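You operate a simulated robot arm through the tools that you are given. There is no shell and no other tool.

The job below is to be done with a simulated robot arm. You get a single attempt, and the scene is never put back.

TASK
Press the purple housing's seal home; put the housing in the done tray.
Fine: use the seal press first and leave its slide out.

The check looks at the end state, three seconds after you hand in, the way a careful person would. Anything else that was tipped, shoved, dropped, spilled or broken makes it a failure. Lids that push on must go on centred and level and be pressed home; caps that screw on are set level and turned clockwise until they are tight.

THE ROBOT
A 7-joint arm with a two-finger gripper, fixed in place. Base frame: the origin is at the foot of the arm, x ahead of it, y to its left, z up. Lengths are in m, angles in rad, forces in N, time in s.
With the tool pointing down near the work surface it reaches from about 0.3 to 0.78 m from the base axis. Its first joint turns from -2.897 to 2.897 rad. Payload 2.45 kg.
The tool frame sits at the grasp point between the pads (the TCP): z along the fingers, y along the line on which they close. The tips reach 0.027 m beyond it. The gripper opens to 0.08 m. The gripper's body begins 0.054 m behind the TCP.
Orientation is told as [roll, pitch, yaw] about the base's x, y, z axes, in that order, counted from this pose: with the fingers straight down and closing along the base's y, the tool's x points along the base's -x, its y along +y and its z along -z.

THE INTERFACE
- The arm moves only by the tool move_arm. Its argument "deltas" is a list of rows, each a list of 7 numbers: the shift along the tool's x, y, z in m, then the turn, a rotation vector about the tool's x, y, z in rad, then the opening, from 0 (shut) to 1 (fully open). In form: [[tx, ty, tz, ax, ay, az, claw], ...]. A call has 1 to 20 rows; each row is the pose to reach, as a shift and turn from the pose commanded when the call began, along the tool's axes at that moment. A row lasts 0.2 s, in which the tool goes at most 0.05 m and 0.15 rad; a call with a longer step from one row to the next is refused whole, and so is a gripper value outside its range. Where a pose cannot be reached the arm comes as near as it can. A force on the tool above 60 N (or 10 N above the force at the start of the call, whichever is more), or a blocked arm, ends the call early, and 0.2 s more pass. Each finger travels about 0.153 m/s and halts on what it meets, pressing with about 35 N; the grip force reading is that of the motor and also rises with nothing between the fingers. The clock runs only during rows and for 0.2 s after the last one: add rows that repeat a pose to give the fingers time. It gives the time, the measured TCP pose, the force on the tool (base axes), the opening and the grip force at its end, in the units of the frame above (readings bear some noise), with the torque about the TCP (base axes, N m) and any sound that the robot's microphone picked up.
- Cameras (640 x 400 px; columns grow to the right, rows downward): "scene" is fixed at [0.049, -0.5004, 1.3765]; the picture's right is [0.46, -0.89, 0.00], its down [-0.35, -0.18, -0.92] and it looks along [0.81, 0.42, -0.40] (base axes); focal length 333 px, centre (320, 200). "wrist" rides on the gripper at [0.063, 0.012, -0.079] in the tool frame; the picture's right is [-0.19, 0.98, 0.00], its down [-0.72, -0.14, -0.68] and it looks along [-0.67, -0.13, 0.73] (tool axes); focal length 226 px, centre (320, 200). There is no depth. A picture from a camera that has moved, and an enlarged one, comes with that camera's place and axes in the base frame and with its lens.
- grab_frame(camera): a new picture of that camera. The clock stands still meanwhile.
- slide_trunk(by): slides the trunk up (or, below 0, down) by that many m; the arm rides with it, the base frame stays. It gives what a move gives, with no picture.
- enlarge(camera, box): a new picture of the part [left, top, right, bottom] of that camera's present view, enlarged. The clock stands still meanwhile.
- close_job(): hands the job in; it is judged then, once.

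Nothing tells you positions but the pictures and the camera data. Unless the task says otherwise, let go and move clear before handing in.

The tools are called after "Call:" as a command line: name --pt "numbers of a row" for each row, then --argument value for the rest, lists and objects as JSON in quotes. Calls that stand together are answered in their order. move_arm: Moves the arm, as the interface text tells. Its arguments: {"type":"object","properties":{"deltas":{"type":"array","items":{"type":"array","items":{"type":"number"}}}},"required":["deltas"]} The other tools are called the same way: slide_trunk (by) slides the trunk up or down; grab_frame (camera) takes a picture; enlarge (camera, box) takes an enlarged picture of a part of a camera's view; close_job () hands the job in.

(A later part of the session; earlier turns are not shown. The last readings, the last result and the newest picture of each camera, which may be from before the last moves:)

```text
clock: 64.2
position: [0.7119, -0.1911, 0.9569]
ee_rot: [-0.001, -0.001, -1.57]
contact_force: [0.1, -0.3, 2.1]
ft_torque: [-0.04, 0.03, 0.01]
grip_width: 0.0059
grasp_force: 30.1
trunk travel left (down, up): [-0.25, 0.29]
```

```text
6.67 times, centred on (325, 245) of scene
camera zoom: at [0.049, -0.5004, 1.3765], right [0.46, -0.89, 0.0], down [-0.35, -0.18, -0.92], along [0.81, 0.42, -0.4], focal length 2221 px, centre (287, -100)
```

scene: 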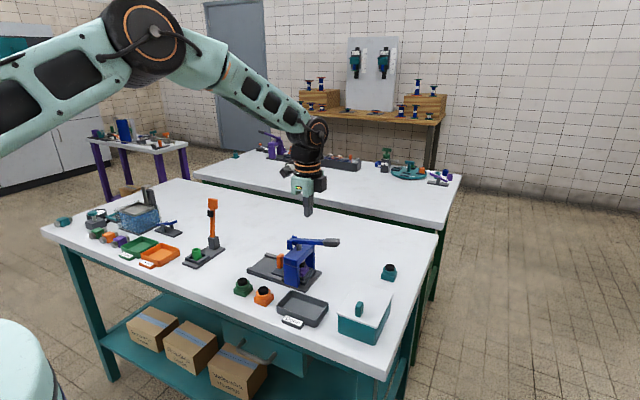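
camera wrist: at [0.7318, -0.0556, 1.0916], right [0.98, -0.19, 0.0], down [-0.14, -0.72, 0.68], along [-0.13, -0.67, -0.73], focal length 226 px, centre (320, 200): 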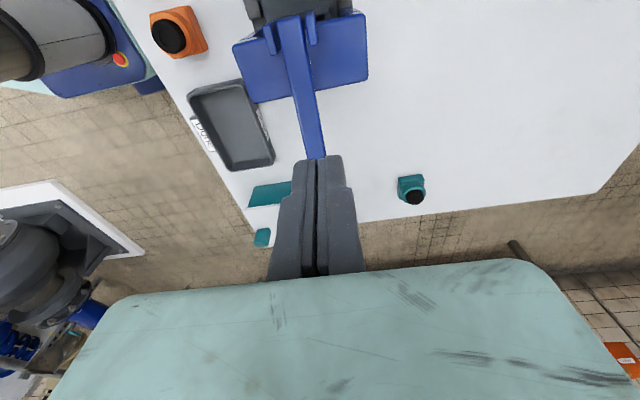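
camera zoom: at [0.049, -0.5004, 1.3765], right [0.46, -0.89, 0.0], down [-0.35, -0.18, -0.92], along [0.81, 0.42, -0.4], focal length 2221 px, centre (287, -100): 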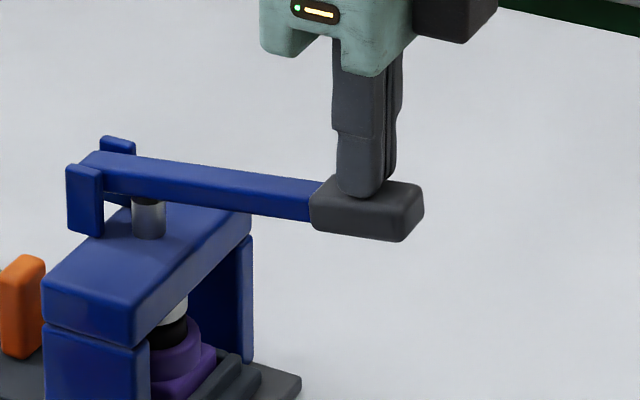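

The lever is moving easily (2 N). Continue down along the arc.

Call:
move_arm --pt "0.0006 0 0.004 0 0 0 0" --pt "0.0014 0 0.008 0 0 0 0" --pt "0.0024 0 0.012 0 0 0 0" --pt "0.0036 0 0.016 0 0 0 0" --pt "0.005 0 0.02 0 0 0 0" --pt "0.005 0 0.02 0 0 0 0"

Call:
enlarge --camera "scene" --box '[285, 215, 365, 275]'

```text
clock: 65.6
position: [0.7109, -0.1851, 0.9357]
ee_rot: [-0.001, -0.001, -1.57]
contact_force: [0.0, -1.4, 3.7]
ft_torque: [-0.03, -0.01, 0.01]
grip_width: 0.0059
grasp_force: 30.0
trunk travel left (down, up): [-0.25, 0.29]
```

```text
6.67 times, centred on (325, 245) of scene
camera zoom: at [0.049, -0.5004, 1.3765], right [0.46, -0.89, 0.0], down [-0.35, -0.18, -0.92], along [0.81, 0.42, -0.4], focal length 2221 px, centre (287, -100)
```

zoom: 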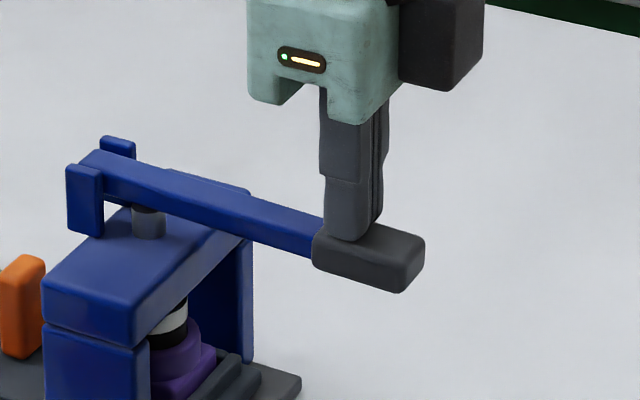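

The ram is nearly at the seal. Continuing down more slowly and watching for resistance.

Call:
move_arm --pt "0.0 0 0.003 0 0 0 0" --pt "0.0005 0 0.006 0 0 0 0" --pt "0.001 0 0.009 0 0 0 0" --pt "0.0015 0 0.012 0 0 0 0" --pt "0.002 0 0.015 0 0 0 0" --pt "0.002 0 0.015 0 0 0 0"

Call:
enlarge --camera "scene" --box '[285, 215, 365, 275]'

Call:
enlarge --camera "scene" --box '[292, 248, 324, 272]'

```text
clock: 67.0
position: [0.7113, -0.1844, 0.9226]
ee_rot: [-0.002, 0.002, -1.57]
contact_force: [1.1, -1.5, 2.3]
ft_torque: [0.01, 0.02, 0.0]
grip_width: 0.0062
grasp_force: 29.8
trunk travel left (down, up): [-0.25, 0.29]
```

```text
6.67 times, centred on (325, 245) of scene
camera zoom: at [0.049, -0.5004, 1.3765], right [0.46, -0.89, 0.0], down [-0.35, -0.18, -0.92], along [0.81, 0.42, -0.4], focal length 2221 px, centre (287, -100)
```

zoom: 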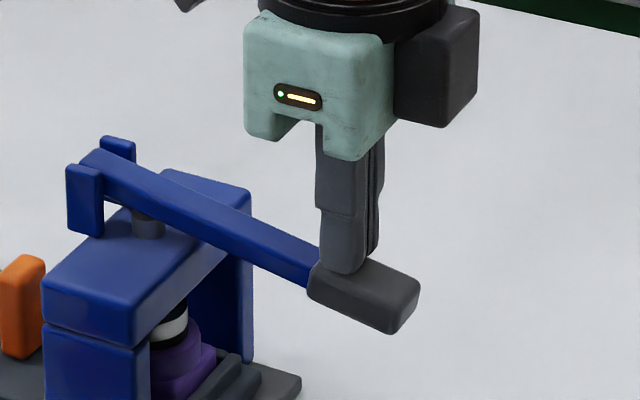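

```text
16.00 times, centred on (308, 260) of scene
camera zoom: at [0.049, -0.5004, 1.3765], right [0.46, -0.89, 0.0], down [-0.35, -0.18, -0.92], along [0.81, 0.42, -0.4], focal length 5331 px, centre (512, -760)
```

zoom: 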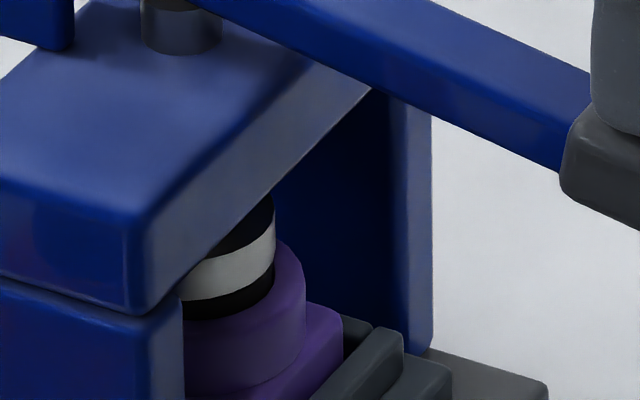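

The ram foot is now down on the seal, and well centred over it. Pressing on, in finer steps.

Call:
move_arm --pt "0 0 0.002 0 0 0 0" --pt "0 0 0.004 0 0 0 0" --pt "0.0003 0 0.006 0 0 0 0" --pt "0.0006 0 0.008 0 0 0 0" --pt "0.0009 0 0.01 0 0 0 0" --pt "0.0012 0 0.012 0 0 0 0" --pt "0.0012 0 0.012 0 0 0 0"

Call:
enlarge --camera "scene" --box '[285, 215, 365, 275]'

Call:
enlarge --camera "scene" --box '[292, 248, 324, 272]'

```text
clock: 68.6
position: [0.7103, -0.1843, 0.9081]
ee_rot: [0.0, -0.001, -1.571]
contact_force: [1.2, 0.0, 2.0]
ft_torque: [0.05, -0.02, 0.02]
grip_width: 0.0059
grasp_force: 29.9
trunk travel left (down, up): [-0.25, 0.29]
```

```text
6.67 times, centred on (325, 245) of scene
camera zoom: at [0.049, -0.5004, 1.3765], right [0.46, -0.89, 0.0], down [-0.35, -0.18, -0.92], along [0.81, 0.42, -0.4], focal length 2221 px, centre (287, -100)
```

zoom: 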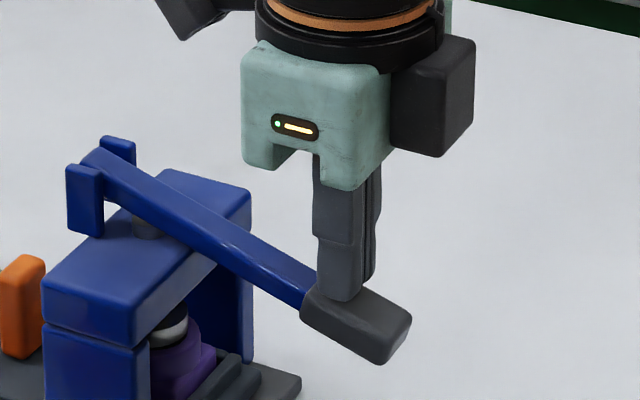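

```text
16.00 times, centred on (308, 260) of scene
camera zoom: at [0.049, -0.5004, 1.3765], right [0.46, -0.89, 0.0], down [-0.35, -0.18, -0.92], along [0.81, 0.42, -0.4], focal length 5331 px, centre (512, -760)
```

zoom: 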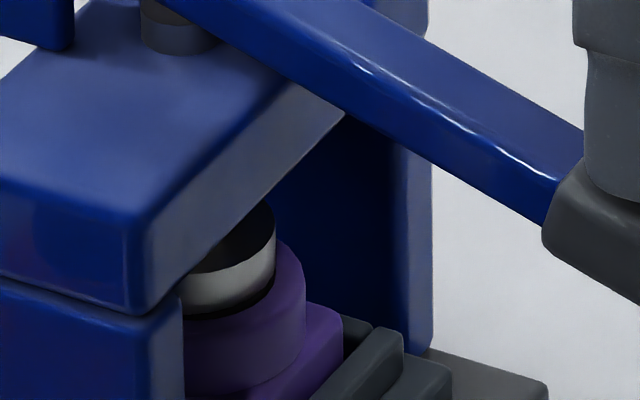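

The ram foot is pushing the seal down toward the collar. Continuing, shifting the fingertips slightly outward on the handle.

Call:
move_arm --pt "-0.0005 0 0.002 0 0 0 0" --pt "-0.0008 0 0.004 0 0 0 0" --pt "-0.001 0 0.006 0 0 0 0" --pt "-0.001 0 0.008 0 0 0 0" --pt "-0.001 0 0.01 0 0 0 0" --pt "-0.001 0 0.01 0 0 0 0"

Call:
enlarge --camera "scene" --box '[285, 215, 365, 275]'

Call:
enlarge --camera "scene" --box '[292, 248, 324, 272]'

```text
clock: 70.0
position: [0.7106, -0.1832, 0.9056]
ee_rot: [0.009, -0.003, -1.57]
contact_force: [-0.3, 2.1, 50.2]
ft_torque: [0.4, 0.05, -0.08]
grip_width: 0.0059
grasp_force: 29.4
trunk travel left (down, up): [-0.25, 0.29]
```

```text
6.67 times, centred on (325, 245) of scene
camera zoom: at [0.049, -0.5004, 1.3765], right [0.46, -0.89, 0.0], down [-0.35, -0.18, -0.92], along [0.81, 0.42, -0.4], focal length 2221 px, centre (287, -100)
```

zoom: 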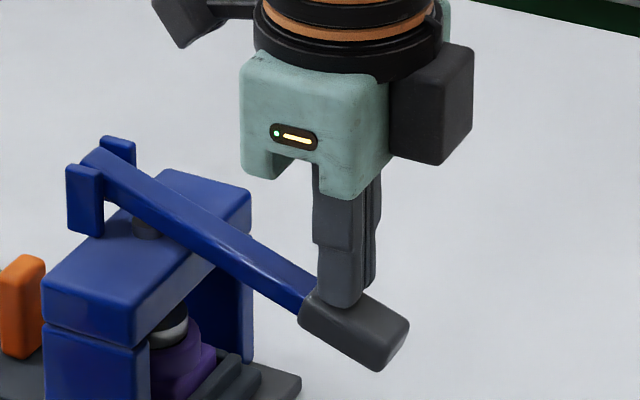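

```text
16.00 times, centred on (308, 260) of scene
camera zoom: at [0.049, -0.5004, 1.3765], right [0.46, -0.89, 0.0], down [-0.35, -0.18, -0.92], along [0.81, 0.42, -0.4], focal length 5331 px, centre (512, -760)
```

zoom: 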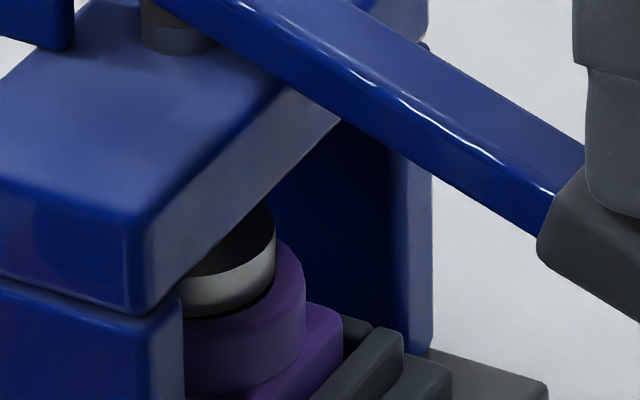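

Now there is real resistance: 50 N. I'll press up to the limit to see whether the seal goes fully home.

Call:
move_arm --pt "0 0 0.001 0 0 0 0" --pt "0 0 0.002 0 0 0 0" --pt "0 0 0.003 0 0 0 0" --pt "0 0 0.003 0 0 0 0" --pt "0 0 0.003 0 0 0 0"

Call:
enlarge --camera "scene" --box '[292, 248, 324, 272]'

```text
clock: 70.8
position: [0.7136, -0.1862, 0.9049]
ee_rot: [0.013, -0.002, -1.569]
contact_force: [-4.3, -2.4, 23.3]
ft_torque: [0.14, 0.13, -0.04]
grip_width: 0.006
grasp_force: 29.8
trunk travel left (down, up): [-0.25, 0.29]
stopped in row 3: the force on the tool passed its limit at 61 N (the readings are from after the stop); the commanded pose is now the measured one
```

```text
16.00 times, centred on (308, 260) of scene
camera zoom: at [0.049, -0.5004, 1.3765], right [0.46, -0.89, 0.0], down [-0.35, -0.18, -0.92], along [0.81, 0.42, -0.4], focal length 5331 px, centre (512, -760)
```

zoom: 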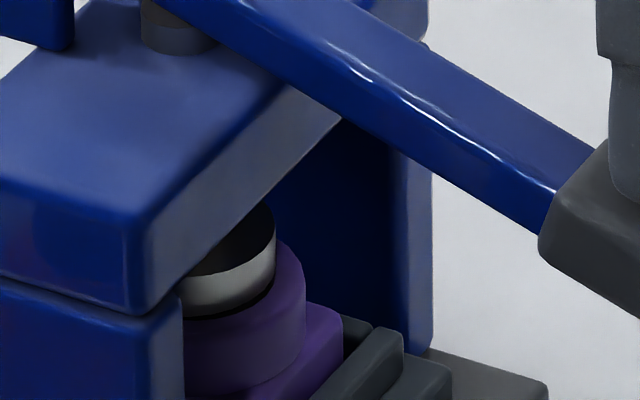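

The lever is at a hard stop at 61 N. I'll ease up and see whether the lever returns by itself and what the seal looks like.

Call:
move_arm --pt "0 0 -0.005 0 0 0 0" --pt "0 0 -0.015 0 0 0 0" --pt "-0.002 0 -0.03 0 0 0 0" --pt "-0.004 0 -0.05 0 0 0 0" --pt "-0.006 0 -0.07 0 0 0 0" --pt "-0.006 0 -0.09 0 0 0 0" --pt "-0.006 0 -0.09 0 0 0 0"

Call:
enlarge --camera "scene" --box '[270, 215, 360, 280]'

Call:
enlarge --camera "scene" --box '[292, 248, 324, 272]'

```text
clock: 72.4
position: [0.7121, -0.1899, 0.9919]
ee_rot: [0.008, -0.001, -1.568]
contact_force: [-0.2, 1.0, 0.2]
ft_torque: [-0.03, 0.02, 0.02]
grip_width: 0.0
grasp_force: 29.5
trunk travel left (down, up): [-0.25, 0.29]
```

```text
6.15 times, centred on (315, 248) of scene
camera zoom: at [0.049, -0.5004, 1.3765], right [0.46, -0.89, 0.0], down [-0.35, -0.18, -0.92], along [0.81, 0.42, -0.4], focal length 2050 px, centre (351, -92)
```

zoom: 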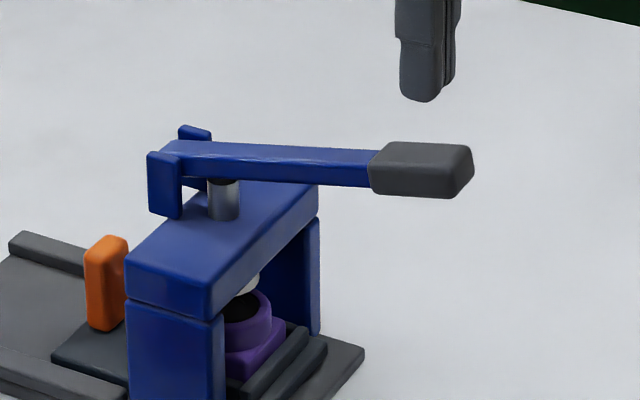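

```text
16.00 times, centred on (308, 260) of scene
camera zoom: at [0.049, -0.5004, 1.3765], right [0.46, -0.89, 0.0], down [-0.35, -0.18, -0.92], along [0.81, 0.42, -0.4], focal length 5331 px, centre (512, -760)
```

zoom: 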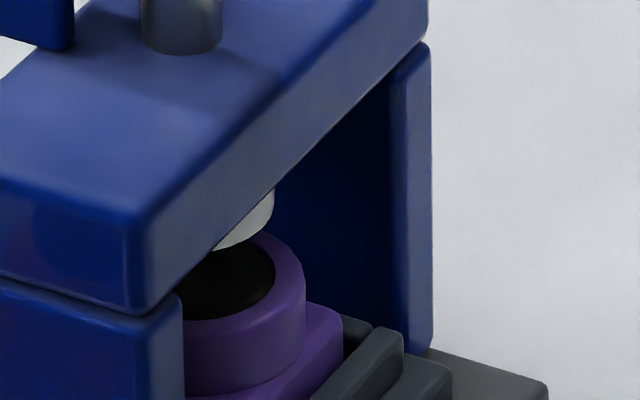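

The lever sprang back up and the seal now sits down in the collar. I'll go back to the knob to pull the slide out, gripping slightly higher and toward its outer side.

Call:
move_arm --pt "0 0 -0.02 0 -0.003 0 0.1" --pt "0.03 -0.001 -0.03 0 -0.006 0 0.3" --pt "0.07 -0.002 -0.03 0 -0.01 0 0.45" --pt "0.11 -0.003 -0.03 0 -0.01 0 0.45" --pt "0.15 -0.0034 -0.03 0 -0.01 0 0.45" --pt "0.18 -0.0034 -0.02 0 -0.01 0 0.45" --pt "0.18 -0.0034 0.02 0 -0.01 0 0.45" --pt "0.18 -0.0034 0.06 0 -0.01 0 0.45" --pt "0.18 -0.0034 0.095 0 -0.01 0 0.45" --pt "0.18 -0.0034 0.095 0 -0.01 0 0.45"

Call:
enlarge --camera "scene" --box '[255, 215, 345, 280]'

Call:
enlarge --camera "wrist" --box '[220, 80, 440, 240]'

```text
clock: 74.6
position: [0.7125, -0.012, 0.8968]
ee_rot: [0.009, -0.011, -1.569]
contact_force: [-0.5, -0.1, -0.2]
ft_torque: [0.01, 0.01, 0.02]
grip_width: 0.0358
grasp_force: 0.1
trunk travel left (down, up): [-0.25, 0.29]
```

```text
6.15 times, centred on (300, 248) of scene
camera zoom: at [0.049, -0.5004, 1.3765], right [0.46, -0.89, 0.0], down [-0.35, -0.18, -0.92], along [0.81, 0.42, -0.4], focal length 2050 px, centre (443, -92)
```

zoom: 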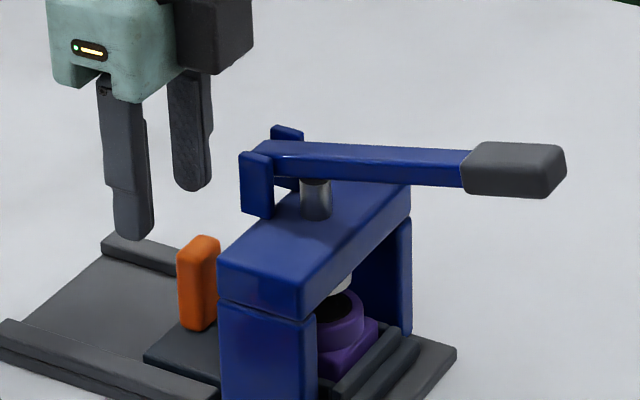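

```text
2.50 times, centred on (330, 160) of wrist
camera zoom: at [0.7236, 0.0529, 0.9755], right [0.98, -0.19, 0.01], down [-0.15, -0.71, 0.69], along [-0.12, -0.68, -0.73], focal length 565 px, centre (295, 300)
```

zoom: 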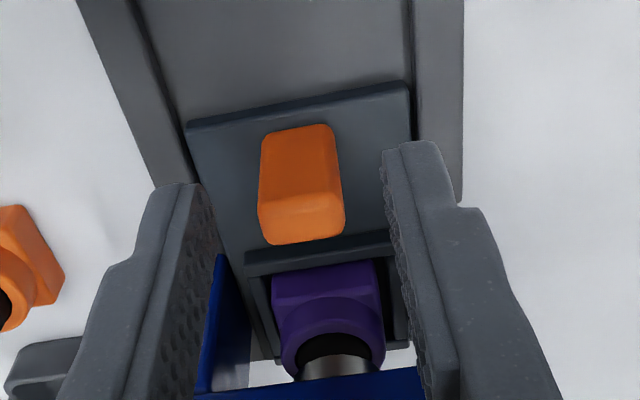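

I'll correct the small tool tilt, lower beside the knob, then move in around it and close.

Call:
move_arm --pt "0 -0.0003 0.008 0.005 0.006 0 0.45" --pt "0 -0.0005 0.018 0.009 0.011 0 0.45" --pt "0 -0.0005 0.026 0.009 0.011 0 0.45" --pt "0 -0.0005 0.03 0.009 0.011 0 0.45" --pt "-0.005 -0.0005 0.03 0.009 0.011 0 0.45" --pt "-0.01 -0.0005 0.03 0.009 0.011 0 0.45" --pt "-0.014 -0.0005 0.03 0.009 0.011 0 0.45" --pt "-0.014 -0.0005 0.03 0.009 0.011 0 0.45"

Call:
enlarge --camera "scene" --box '[265, 222, 313, 258]'

Call:
enlarge --camera "wrist" --box '[220, 80, 440, 240]'

```text
clock: 76.4
position: [0.7097, -0.025, 0.8673]
ee_rot: [-0.002, -0.001, -1.57]
contact_force: [-0.5, -0.1, -0.1]
ft_torque: [0.01, -0.01, 0.03]
grip_width: 0.0362
grasp_force: 0.1
trunk travel left (down, up): [-0.25, 0.29]
```

```text
11.11 times, centred on (289, 240) of scene
camera zoom: at [0.049, -0.5004, 1.3765], right [0.46, -0.89, 0.0], down [-0.35, -0.18, -0.92], along [0.81, 0.42, -0.4], focal length 3702 px, centre (664, -244)
```

zoom: 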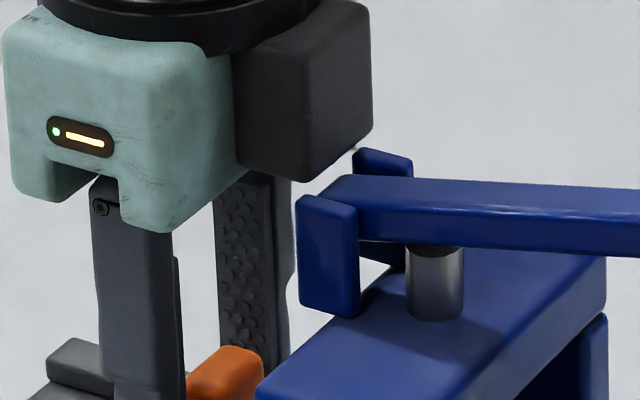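

```text
2.50 times, centred on (330, 160) of wrist
camera zoom: at [0.7226, 0.0388, 0.9468], right [0.98, -0.19, 0.0], down [-0.14, -0.72, 0.68], along [-0.13, -0.67, -0.73], focal length 565 px, centre (295, 300)
```

zoom: 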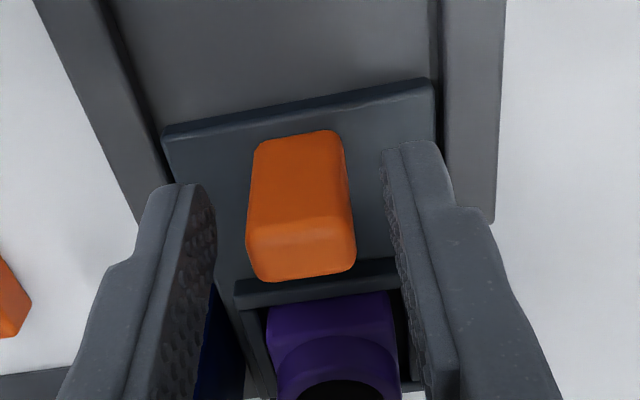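

Clear of the fork. Closing on the knob, then pulling the slide out slowly.

Call:
move_arm --pt "0 0 0 0 0 0 0.38" --pt "0 0 0 0 0 0 0.3" --pt "0 0 0 0 0 0 0.2" --pt "0 0 0 0 0 0 0.2" --pt "0.003 0 0 0 0 0 0.2" --pt "0.008 0 0 0 0 0 0.2" --pt "0.014 0 0 0 0 0 0.2" --pt "0.02 0 0 0 0 0 0.2" --pt "0.026 0 0 0 0 0 0.2" --pt "0.032 0 0 0 0 0 0.2" --pt "0.038 0 0 0 0 0 0.2" --pt "0.044 0 0 0 0 0 0.2" --pt "0.05 0 0 0 0 0 0.2" --pt "0.056 0 0 0 0 0 0.2" --pt "0.062 0 0 0 0 0 0.2" --pt "0.068 0 0 0 0 0 0.2" --pt "0.074 0 0 0 0 0 0.2" --pt "0.08 0 0 0 0 0 0.2" --pt "0.085 0 0 0 0 0 0.2" --pt "0.085 0 0 0 0 0 0.2"

Call:
enlarge --camera "scene" --box '[235, 225, 325, 290]'

```text
clock: 80.6
position: [0.7112, 0.0591, 0.8673]
ee_rot: [0.003, 0.0, -1.569]
contact_force: [13.5, -0.8, 14.7]
ft_torque: [-0.36, 0.01, 0.04]
grip_width: 0.0216
grasp_force: 44.7
trunk travel left (down, up): [-0.25, 0.29]
```

```text
6.15 times, centred on (280, 258) of scene
camera zoom: at [0.049, -0.5004, 1.3765], right [0.46, -0.89, 0.0], down [-0.35, -0.18, -0.92], along [0.81, 0.42, -0.4], focal length 2050 px, centre (566, -154)
```

zoom: 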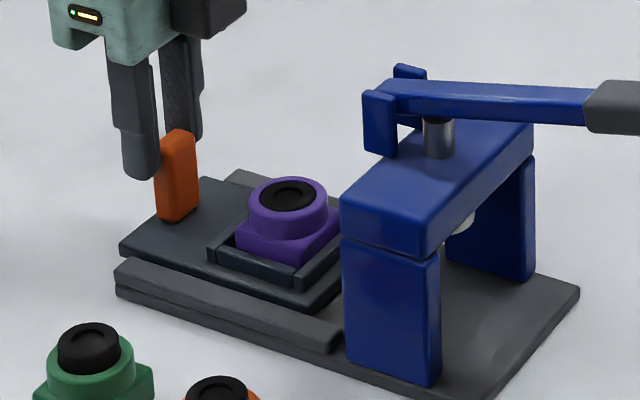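

The slide is nearly out and the seal looks pressed in flush. I'll pull the remaining few mm to the outer stop.

Call:
move_arm --pt "0.002 0.001 -0.001 0 0 0 0.2" --pt "0.004 0.0015 -0.002 0 0 0 0.2" --pt "0.006 0.0015 -0.002 0 0 0 0.2" --pt "0.008 0.0015 -0.002 0 0 0 0.2" --pt "0.008 0.0015 -0.002 0 0 0 0.2"

Call:
enlarge --camera "scene" --box '[235, 225, 325, 290]'

```text
clock: 81.8
position: [0.71, 0.069, 0.8666]
ee_rot: [-0.005, 0.0, -1.57]
contact_force: [0.2, -0.4, -4.1]
ft_torque: [0.18, -0.03, -0.1]
grip_width: 0.0216
grasp_force: 44.6
trunk travel left (down, up): [-0.25, 0.29]
```

```text
6.15 times, centred on (280, 258) of scene
camera zoom: at [0.049, -0.5004, 1.3765], right [0.46, -0.89, 0.0], down [-0.35, -0.18, -0.92], along [0.81, 0.42, -0.4], focal length 2050 px, centre (566, -154)
```

zoom: 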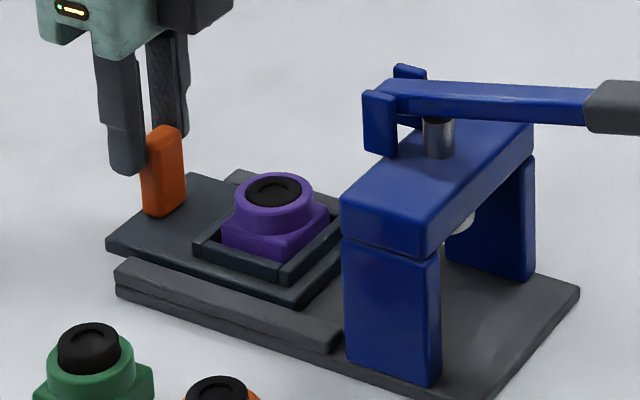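

It's about at its original out position. A small extra pull to check for the stop.

Call:
move_arm --pt "0.0015 0 0 0 0 0 0.2" --pt "0.003 0 0 0 0 0 0.2" --pt "0.003 0 0 0 0 0 0.2"

Call:
enlarge --camera "scene" --box '[235, 225, 325, 290]'

Call:
enlarge --camera "scene" --box '[262, 245, 294, 269]'

```text
clock: 82.6
position: [0.7113, 0.0691, 0.8668]
ee_rot: [-0.006, 0.0, -1.57]
contact_force: [-7.5, -3.3, -10.1]
ft_torque: [0.4, 0.04, 0.0]
grip_width: 0.0217
grasp_force: 44.7
trunk travel left (down, up): [-0.25, 0.29]
```

```text
6.15 times, centred on (280, 258) of scene
camera zoom: at [0.049, -0.5004, 1.3765], right [0.46, -0.89, 0.0], down [-0.35, -0.18, -0.92], along [0.81, 0.42, -0.4], focal length 2050 px, centre (566, -154)
```

zoom: 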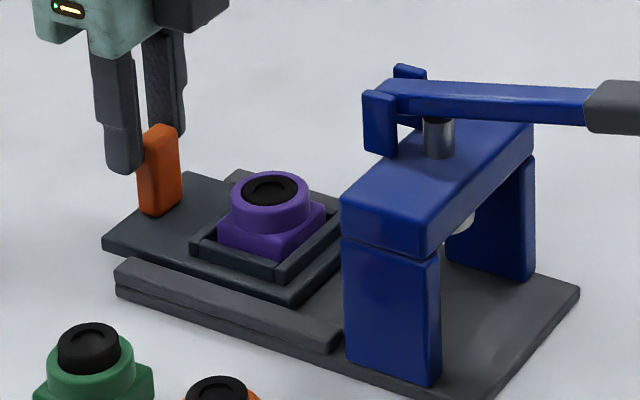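

```text
16.00 times, centred on (278, 257) of scene
camera zoom: at [0.049, -0.5004, 1.3765], right [0.46, -0.89, 0.0], down [-0.35, -0.18, -0.92], along [0.81, 0.42, -0.4], focal length 5331 px, centre (992, -712)
```

zoom: 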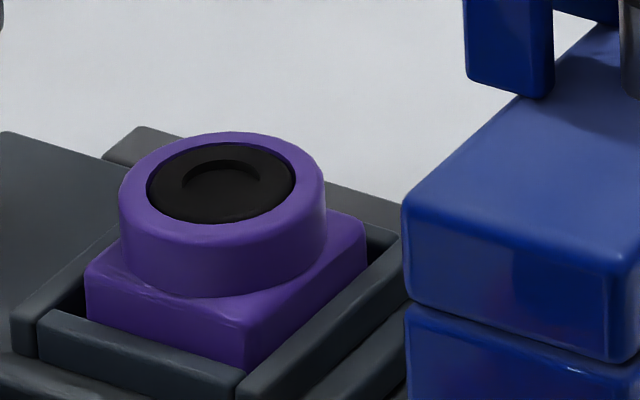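

The seal is now flush with the collar top, and the slide is back at its original out position. I'll let go of the knob, rise, and look at the housing from above.

Call:
move_arm --pt "-0.002 0 0 0 0 0 0.2" --pt "-0.002 0 0 0 0 0 0.35" --pt "-0.002 0 0 0 0 0 0.6" --pt "-0.002 0 -0.01 0 0 0 0.6" --pt "-0.002 0 -0.03 0 0 0 0.6" --pt "-0.002 -0.0015 -0.06 0 0 0 0.6" --pt "-0.03 -0.0015 -0.06 0 0 0 0.6" --pt "-0.06 -0.0015 -0.06 0 0 0 0.6" --pt "-0.07 -0.0015 -0.06 0 0 0 0.6" --pt "-0.07 -0.0015 -0.06 0 0 0 0.6"

Call:
enlarge --camera "wrist" --box '[220, 40, 420, 165]'

Call:
enlarge --camera "scene" --box '[235, 225, 325, 290]'

```text
clock: 84.8
position: [0.7109, 0.0004, 0.9288]
ee_rot: [-0.002, 0.001, -1.57]
contact_force: [0.3, 0.8, 0.7]
ft_torque: [0.03, 0.0, -0.01]
grip_width: 0.0479
grasp_force: 0.1
trunk travel left (down, up): [-0.25, 0.29]
```

```text
3.20 times, centred on (320, 102) of wrist
camera zoom: at [0.7236, 0.0651, 1.0088], right [0.98, -0.19, 0.0], down [-0.14, -0.72, 0.68], along [-0.13, -0.67, -0.73], focal length 723 px, centre (320, 512)
```

zoom: 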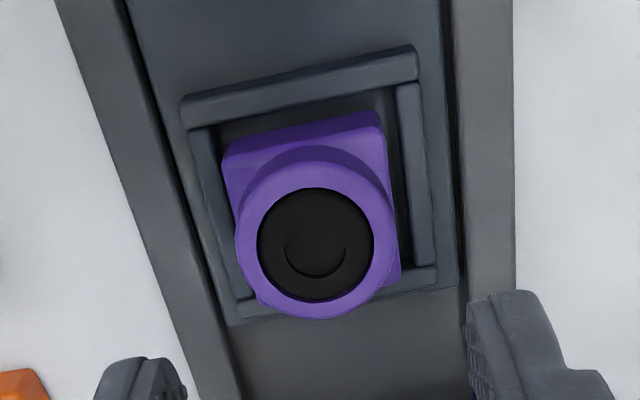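

```text
6.15 times, centred on (280, 258) of scene
camera zoom: at [0.049, -0.5004, 1.3765], right [0.46, -0.89, 0.0], down [-0.35, -0.18, -0.92], along [0.81, 0.42, -0.4], focal length 2050 px, centre (566, -154)
```

zoom: 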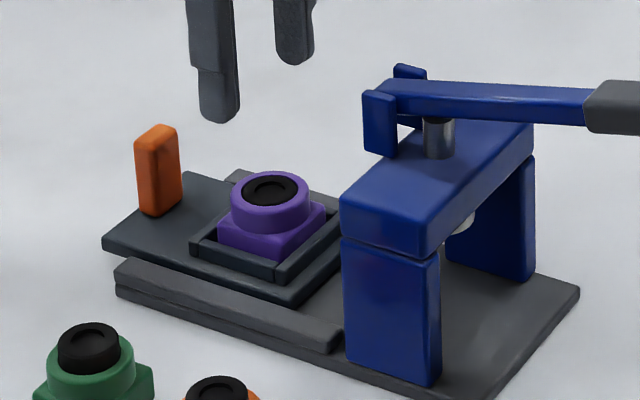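

Seal is flush and level; the housing sits slightly to −x/−y of the tool centre. I'll shift and lower to just above the collar and check.

Call:
move_arm --pt "-0.002 -0.001 0.01 0 0 0 0.6" --pt "-0.004 -0.002 0.025 0 0 0 0.6" --pt "-0.004 -0.002 0.038 0 0 0 0.6" --pt "-0.004 -0.002 0.042 0 0 0 0.6" --pt "-0.004 -0.002 0.042 0 0 0 0.6"

Call:
enlarge --camera "wrist" --box '[200, 60, 440, 210]'

Call:
enlarge --camera "scene" --box '[250, 235, 306, 277]'

```text
clock: 86.0
position: [0.7086, -0.0029, 0.887]
ee_rot: [-0.002, 0.001, -1.57]
contact_force: [-0.5, -0.2, 0.8]
ft_torque: [-0.02, -0.03, 0.01]
grip_width: 0.0479
grasp_force: 0.2
trunk travel left (down, up): [-0.25, 0.29]
```

```text
2.67 times, centred on (320, 135) of wrist
camera zoom: at [0.7209, 0.0607, 0.9661], right [0.98, -0.19, 0.0], down [-0.14, -0.72, 0.68], along [-0.13, -0.67, -0.73], focal length 603 px, centre (320, 373)
```

zoom: 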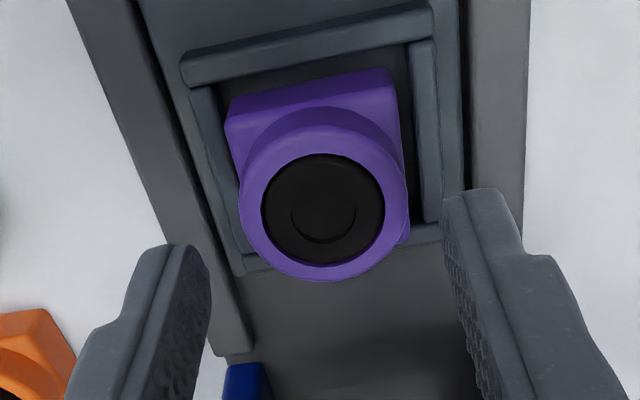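

```text
9.52 times, centred on (278, 256) of scene
camera zoom: at [0.049, -0.5004, 1.3765], right [0.46, -0.89, 0.0], down [-0.35, -0.18, -0.92], along [0.81, 0.42, -0.4], focal length 3173 px, centre (720, -333)
```

zoom: 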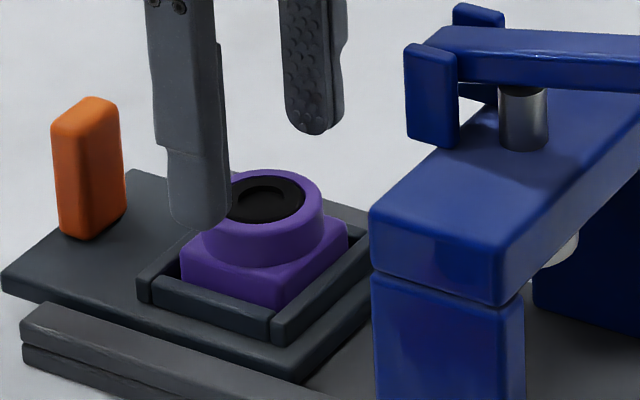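

Well aligned now. Lowering around the collar and closing.

Call:
move_arm --pt "0 0 0.006 0 0 0 0.6" --pt "0 0 0.012 0 0 0 0.6" --pt "0 0 0.018 0 0 0 0.6" --pt "0 0 0.0222 0 0 0 0.6" --pt "0 0 0.0222 0 0 0 0.6" --pt "0 0 0.0222 0 0 0 0.52" --pt "0 0 0.0222 0 0 0 0.46" --pt "0 0 0.0222 0 0 0 0.4" --pt "0 0 0.0222 0 0 0 0.3" --pt "0 0 0.0222 0 0 0 0.3" --pt "0 0 0.0222 0 0 0 0.3"

Call:
enlarge --camera "wrist" --box '[200, 60, 440, 210]'

Call:
enlarge --camera "scene" --box '[250, 235, 306, 277]'

```text
clock: 88.4
position: [0.7086, -0.0034, 0.8643]
ee_rot: [0.0, 0.0, -1.57]
contact_force: [-0.5, 0.0, -0.2]
ft_torque: [-0.01, 0.0, 0.01]
grip_width: 0.0358
grasp_force: 35.1
trunk travel left (down, up): [-0.25, 0.29]
```

```text
2.67 times, centred on (320, 135) of wrist
camera zoom: at [0.7208, 0.0602, 0.944], right [0.98, -0.19, 0.0], down [-0.14, -0.72, 0.68], along [-0.13, -0.67, -0.73], focal length 603 px, centre (320, 373)
```

zoom: 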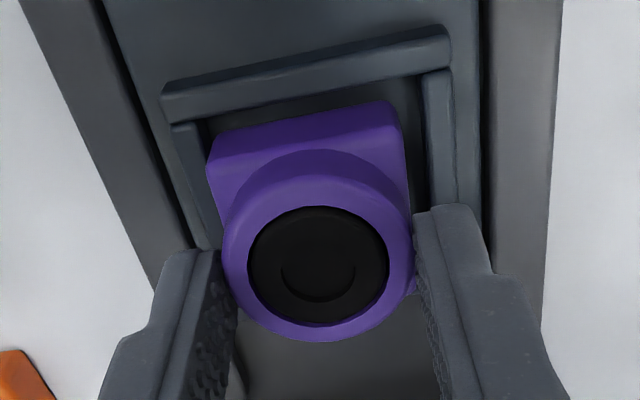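

```text
9.52 times, centred on (278, 256) of scene
camera zoom: at [0.049, -0.5004, 1.3765], right [0.46, -0.89, 0.0], down [-0.35, -0.18, -0.92], along [0.81, 0.42, -0.4], focal length 3173 px, centre (720, -333)
```

zoom: 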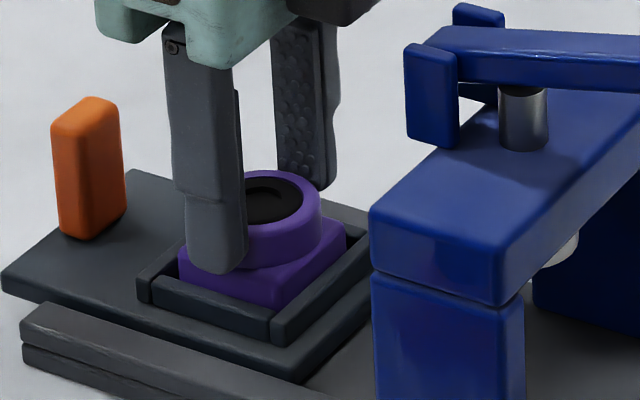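

Collar gripped. Slow lift out of the nest.

Call:
move_arm --pt "0 0 -0.002 0 0 0 0.3" --pt "0 0 -0.005 0 0 0 0.3" --pt "0 0 -0.009 0 0 0 0.3" --pt "0 0 -0.014 0 0 0 0.3" --pt "0 0 -0.02 0 0 0 0.3" --pt "0 0 -0.027 0 0 0 0.3" --pt "0 0 -0.034 0 0 0 0.3" --pt "0 0 -0.041 0 0 0 0.3" --pt "0 0 -0.048 0 0 0 0.3" --pt "0 0 -0.055 0 0 0 0.3" --pt "0 0 -0.062 0 0 0 0.3" --pt "0 0 -0.069 0 0 0 0.3" --pt "0 0 -0.075 0 0 0 0.3" --pt "0 0 -0.075 0 0 0 0.3"

Call:
enlarge --camera "scene" --box '[235, 215, 335, 290]'

Call:
enlarge --camera "wrist" --box '[200, 60, 440, 210]'

```text
clock: 91.4
position: [0.7082, -0.003, 0.9397]
ee_rot: [-0.001, 0.0, -1.568]
contact_force: [-0.1, -0.7, -1.7]
ft_torque: [-0.03, -0.03, 0.0]
grip_width: 0.0358
grasp_force: 34.6
trunk travel left (down, up): [-0.25, 0.29]
```

```text
5.33 times, centred on (285, 252) of scene
camera zoom: at [0.049, -0.5004, 1.3765], right [0.46, -0.89, 0.0], down [-0.35, -0.18, -0.92], along [0.81, 0.42, -0.4], focal length 1777 px, centre (507, -80)
```

zoom: 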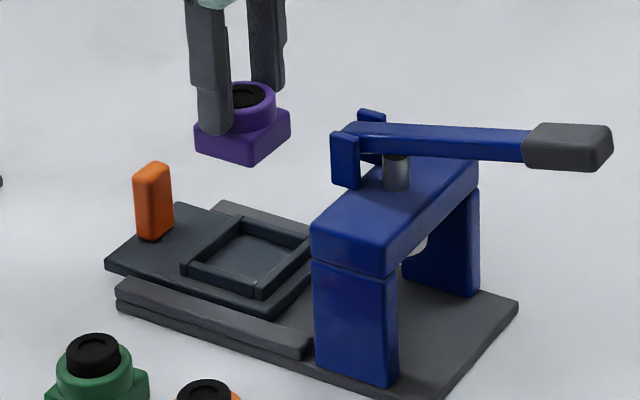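

```text
2.67 times, centred on (320, 135) of wrist
camera zoom: at [0.7209, 0.0604, 1.0191], right [0.98, -0.19, 0.0], down [-0.14, -0.72, 0.68], along [-0.13, -0.67, -0.73], focal length 603 px, centre (320, 373)
```

zoom: 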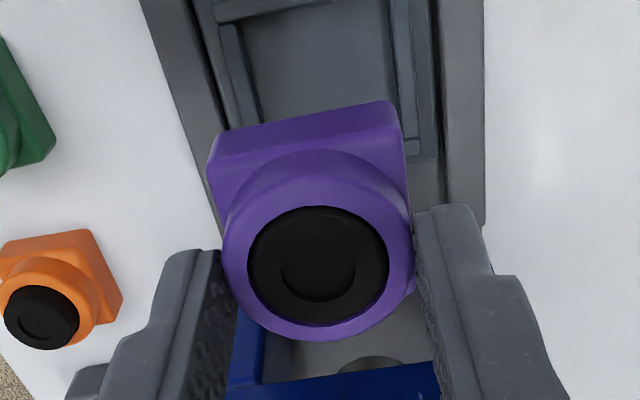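

Held securely and the nest/slide is undisturbed. Moving toward the base (−x) first to clear the press.

Call:
move_arm --pt "0 -0.004 -0.002 0 0 0 0.3" --pt "0 -0.012 -0.005 0 0 0 0.3" --pt "0 -0.021 -0.009 0 0 0 0.3" --pt "0 -0.031 -0.013 0 0 0 0.3" --pt "0 -0.041 -0.017 0 0 0 0.3" --pt "0 -0.051 -0.02 0 0 0 0.3" --pt "0 -0.061 -0.02 0 0 0 0.3" --pt "0 -0.071 -0.02 0 0 0 0.3" --pt "0 -0.081 -0.02 0 0 0 0.3" --pt "0 -0.091 -0.02 0 0 0 0.3" --pt "0 -0.099 -0.02 0 0 0 0.3" --pt "0 -0.106 -0.02 0 0 0 0.3" --pt "0 -0.11 -0.02 0 0 0 0.3" --pt "0 -0.11 -0.02 0 0 0 0.3"

Call:
grab_frame --camera "wrist"

Call:
enlarge --camera "scene" --box '[210, 210, 350, 335]'

```text
clock: 94.4
position: [0.5967, -0.0045, 0.9601]
ee_rot: [0.0, 0.001, -1.569]
contact_force: [-0.3, -0.6, -1.8]
ft_torque: [-0.02, -0.03, -0.03]
grip_width: 0.036
grasp_force: 35.2
trunk travel left (down, up): [-0.25, 0.29]
```

```text
taken
camera wrist: at [0.6099, 0.0604, 1.0399], right [0.98, -0.19, 0.0], down [-0.14, -0.72, 0.68], along [-0.13, -0.67, -0.73], focal length 226 px, centre (320, 200)
```

wrist: 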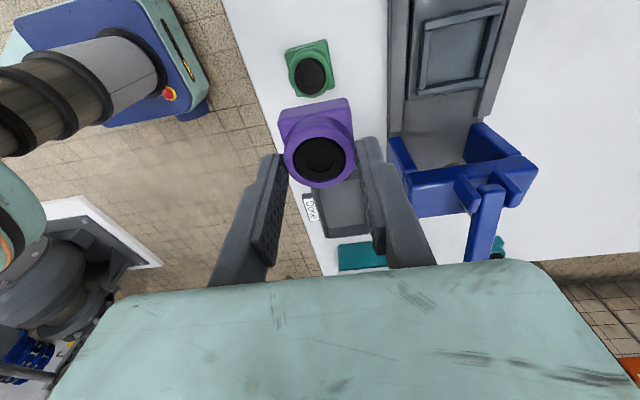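

```text
3.20 times, centred on (280, 272) of scene
camera zoom: at [0.049, -0.5004, 1.3765], right [0.46, -0.89, 0.0], down [-0.35, -0.18, -0.92], along [0.81, 0.42, -0.4], focal length 1066 px, centre (448, -32)
```

zoom: 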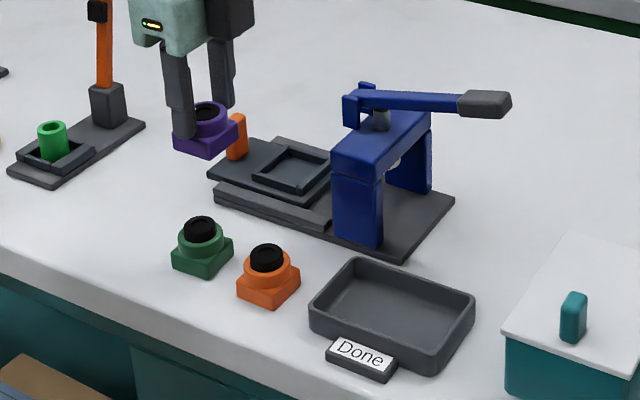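

Clear of the press. Now traverse −y to above the Done tray.

Call:
move_arm --pt "-0.004 0 0 0 0 0 0.3" --pt "-0.011 0 0 0 0 0 0.3" --pt "-0.02 0 0 0 0 0 0.3" --pt "-0.03 0 0 0 0 0 0.3" --pt "-0.04 0 0 0 0 0 0.3" --pt "-0.05 0 0 0 0 0 0.3" --pt "-0.06 0 0 0 0 0 0.3" --pt "-0.07 0 0 0 0 0 0.3" --pt "-0.08 0 0 0 0 0 0.3" --pt "-0.09 0 0 0 0 0 0.3" --pt "-0.1 0 0 0 0 0 0.3" --pt "-0.11 0 0 0 0 0 0.3" --pt "-0.12 0 0 0 0 0 0.3" --pt "-0.13 0 0 0 0 0 0.3" --pt "-0.14 0 0 0 0 0 0.3" --pt "-0.149 0 0 0 0 0 0.3" --pt "-0.156 0 0 0 0 0 0.3" --pt "-0.16 0 0 0 0 0 0.3" --pt "-0.16 0 0 0 0 0 0.3"

Call:
grab_frame --camera "wrist"

Call:
enlarge --camera "scene" --box '[240, 220, 360, 335]'

```text
clock: 98.4
position: [0.5964, -0.1626, 0.9616]
ee_rot: [-0.003, 0.0, -1.568]
contact_force: [1.3, 0.4, -1.8]
ft_torque: [-0.03, -0.03, 0.01]
grip_width: 0.0357
grasp_force: 34.5
trunk travel left (down, up): [-0.25, 0.29]
```

```text
taken
camera wrist: at [0.6102, -0.0989, 1.0386], right [0.98, -0.19, 0.0], down [-0.14, -0.72, 0.68], along [-0.13, -0.67, -0.73], focal length 226 px, centre (320, 200)
```

wrist: 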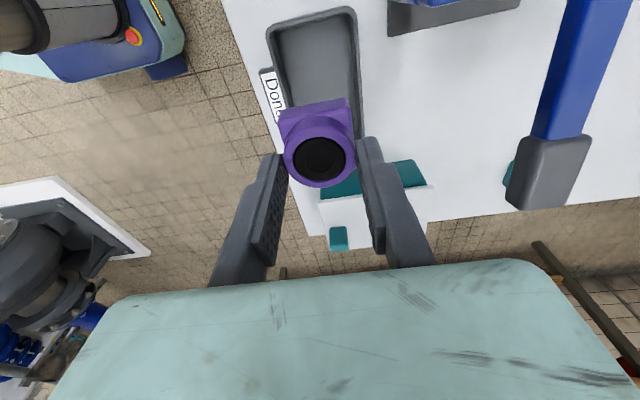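

```text
3.48 times, centred on (300, 278) of scene
camera zoom: at [0.049, -0.5004, 1.3765], right [0.46, -0.89, 0.0], down [-0.35, -0.18, -0.92], along [0.81, 0.42, -0.4], focal length 1159 px, centre (390, -70)
```

zoom: 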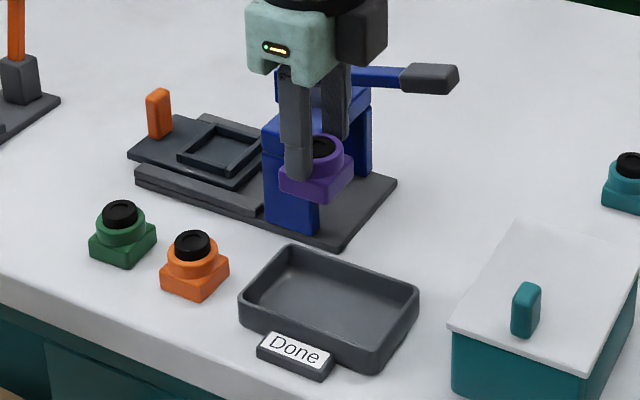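

The housing is centred over the tray, but the tray is narrow in x, so the fingers need room along its long side. I'll turn the tool back a quarter turn slowly so the fingers close along y.

Call:
move_arm --pt "0 0 0 0 0 -0.05 0.3" --pt "0 0 0 0 0 -0.14 0.3" --pt "0 0 0 0 0 -0.24 0.3" --pt "0 0 0 0 0 -0.34 0.3" --pt "0 0 0 0 0 -0.44 0.3" --pt "0 0 0 0 0 -0.54 0.3" --pt "0 0 0 0 0 -0.64 0.3" --pt "0 0 0 0 0 -0.74 0.3" --pt "0 0 0 0 0 -0.84 0.3" --pt "0 0 0 0 0 -0.94 0.3" --pt "0 0 0 0 0 -1.04 0.3" --pt "0 0 0 0 0 -1.14 0.3" --pt "0 0 0 0 0 -1.24 0.3" --pt "0 0 0 0 0 -1.34 0.3" --pt "0 0 0 0 0 -1.43 0.3" --pt "0 0 0 0 0 -1.51 0.3" --pt "0 0 0 0 0 -1.5708 0.3" --pt "0 0 0 0 0 -1.5708 0.3"

Call:
grab_frame --camera "wrist"

Call:
enlarge --camera "scene" --box '[240, 220, 360, 335]'

```text
clock: 102.2
position: [0.5983, -0.165, 0.9608]
ee_rot: [0.0, 0.001, 0.002]
contact_force: [-0.1, -0.2, -1.4]
ft_torque: [0.01, 0.01, 0.0]
grip_width: 0.0359
grasp_force: 34.7
trunk travel left (down, up): [-0.25, 0.29]
```

```text
taken
camera wrist: at [0.5344, -0.1505, 1.0398], right [0.19, 0.98, 0.0], down [0.72, -0.14, 0.68], along [0.67, -0.13, -0.73], focal length 226 px, centre (320, 200)
```

wrist: 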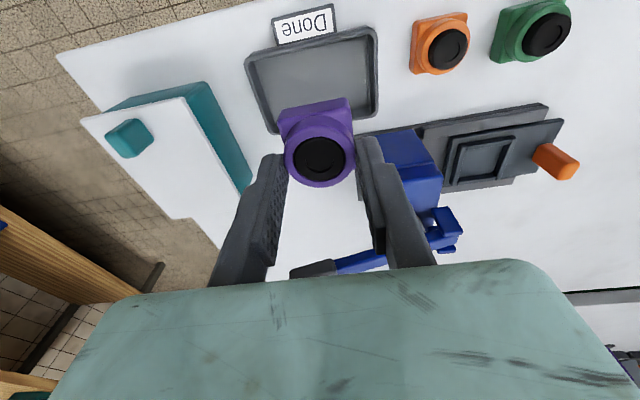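

```text
3.48 times, centred on (300, 278) of scene
camera zoom: at [0.049, -0.5004, 1.3765], right [0.46, -0.89, 0.0], down [-0.35, -0.18, -0.92], along [0.81, 0.42, -0.4], focal length 1159 px, centre (390, -70)
```

zoom: 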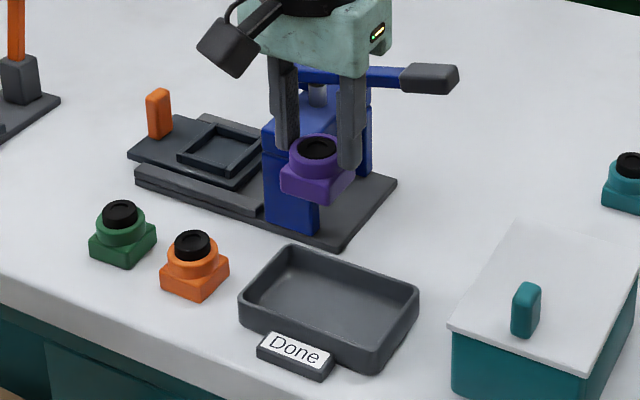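

Tray centre is about (0.598, -0.165), right under the housing. Lowering slowly.

Call:
move_arm --pt "0 0 0.004 0 0 0 0.3" --pt "0 0 0.011 0 0 0 0.3" --pt "0 0 0.02 0 0 0 0.3" --pt "0 0 0.03 0 0 0 0.3" --pt "0 0 0.04 0 0 0 0.3" --pt "0 0 0.05 0 0 0 0.3" --pt "0 0 0.06 0 0 0 0.3" --pt "0 0 0.07 0 0 0 0.3" --pt "0 0 0.08 0 0 0 0.3" --pt "0 0 0.088 0 0 0 0.3" --pt "0 0 0.093 0 0 0 0.3" --pt "0 0 0.095 0 0 0 0.3" --pt "0 0 0.095 0 0 0 0.3"

Call:
enlarge --camera "scene" --box '[260, 260, 350, 335]'

Call:
enlarge --camera "wrist" --box '[200, 40, 440, 210]'

```text
clock: 105.0
position: [0.5989, -0.1652, 0.8645]
ee_rot: [-0.001, 0.002, 0.003]
contact_force: [0.1, -0.1, -2.6]
ft_torque: [-0.02, 0.0, -0.01]
grip_width: 0.0361
grasp_force: 34.9
trunk travel left (down, up): [-0.25, 0.29]
```

```text
5.33 times, centred on (305, 298) of scene
camera zoom: at [0.049, -0.5004, 1.3765], right [0.46, -0.89, 0.0], down [-0.35, -0.18, -0.92], along [0.81, 0.42, -0.4], focal length 1777 px, centre (400, -320)
```

zoom: 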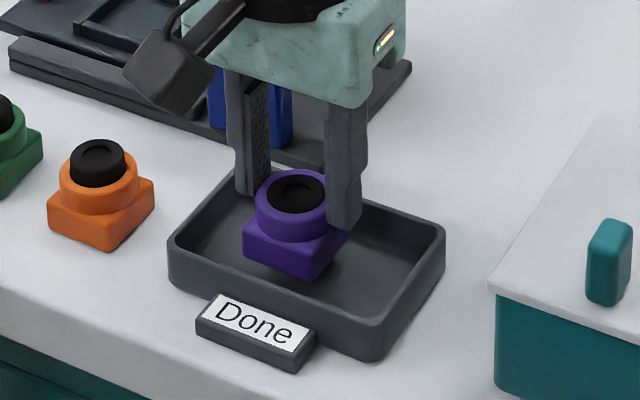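

```text
2.35 times, centred on (320, 125) of wrist
camera zoom: at [0.5351, -0.1511, 0.9436], right [0.19, 0.98, 0.0], down [0.72, -0.14, 0.68], along [0.67, -0.13, -0.73], focal length 532 px, centre (320, 376)
```

zoom: 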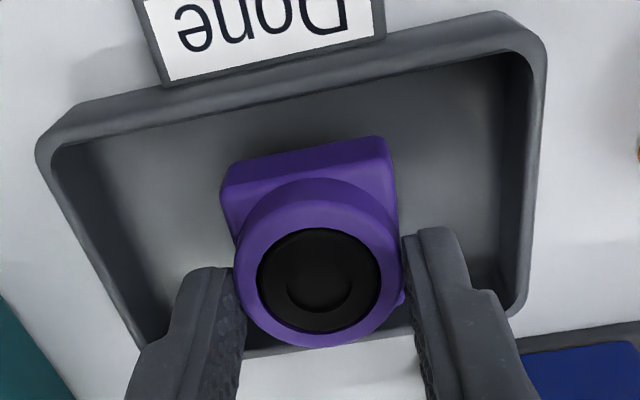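

It's inside the tray's outline. Lowering in small steps until it touches the tray floor.

Call:
move_arm --pt "0 0 0.002 0 0 0 0.3" --pt "0 0 0.004 0 0 0 0.3" --pt "0 0 0.006 0 0 0 0.3" --pt "0 0 0.008 0 0 0 0.3" --pt "0 0 0.01 0 0 0 0.3" --pt "0 0 0.011 0 0 0 0.3" --pt "0 0 0.011 0 0 0 0.3"

```text
clock: 106.6
position: [0.5966, -0.1634, 0.8526]
ee_rot: [0.0, 0.001, 0.002]
contact_force: [0.0, -1.2, -1.2]
ft_torque: [0.01, 0.0, -0.02]
grip_width: 0.0358
grasp_force: 35.0
trunk travel left (down, up): [-0.25, 0.29]
```

Call:
move_arm --pt "0 0 0.001 0 0 0 0.3" --pt "0 0 0.002 0 0 0 0.3" --pt "0 0 0.003 0 0 0 0.3" --pt "0 0 0.003 0 0 0 0.3"

Call:
enlarge --camera "scene" --box '[260, 260, 350, 335]'

```text
clock: 107.6
position: [0.5979, -0.163, 0.8507]
ee_rot: [0.002, 0.0, 0.001]
contact_force: [0.0, -0.7, 2.1]
ft_torque: [-0.04, -0.07, 0.0]
grip_width: 0.0357
grasp_force: 34.4
trunk travel left (down, up): [-0.25, 0.29]
```

```text
5.33 times, centred on (305, 298) of scene
camera zoom: at [0.049, -0.5004, 1.3765], right [0.46, -0.89, 0.0], down [-0.35, -0.18, -0.92], along [0.81, 0.42, -0.4], focal length 1777 px, centre (400, -320)
```

zoom: 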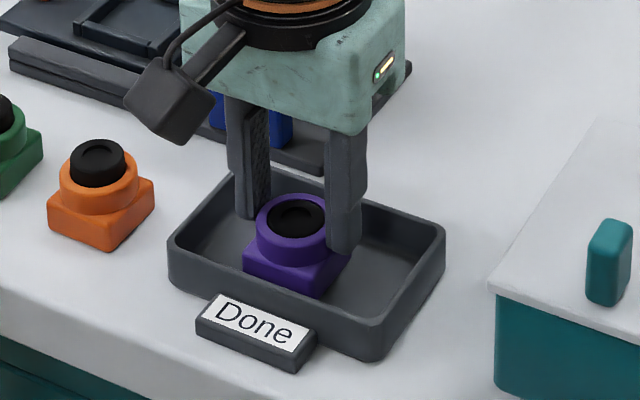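

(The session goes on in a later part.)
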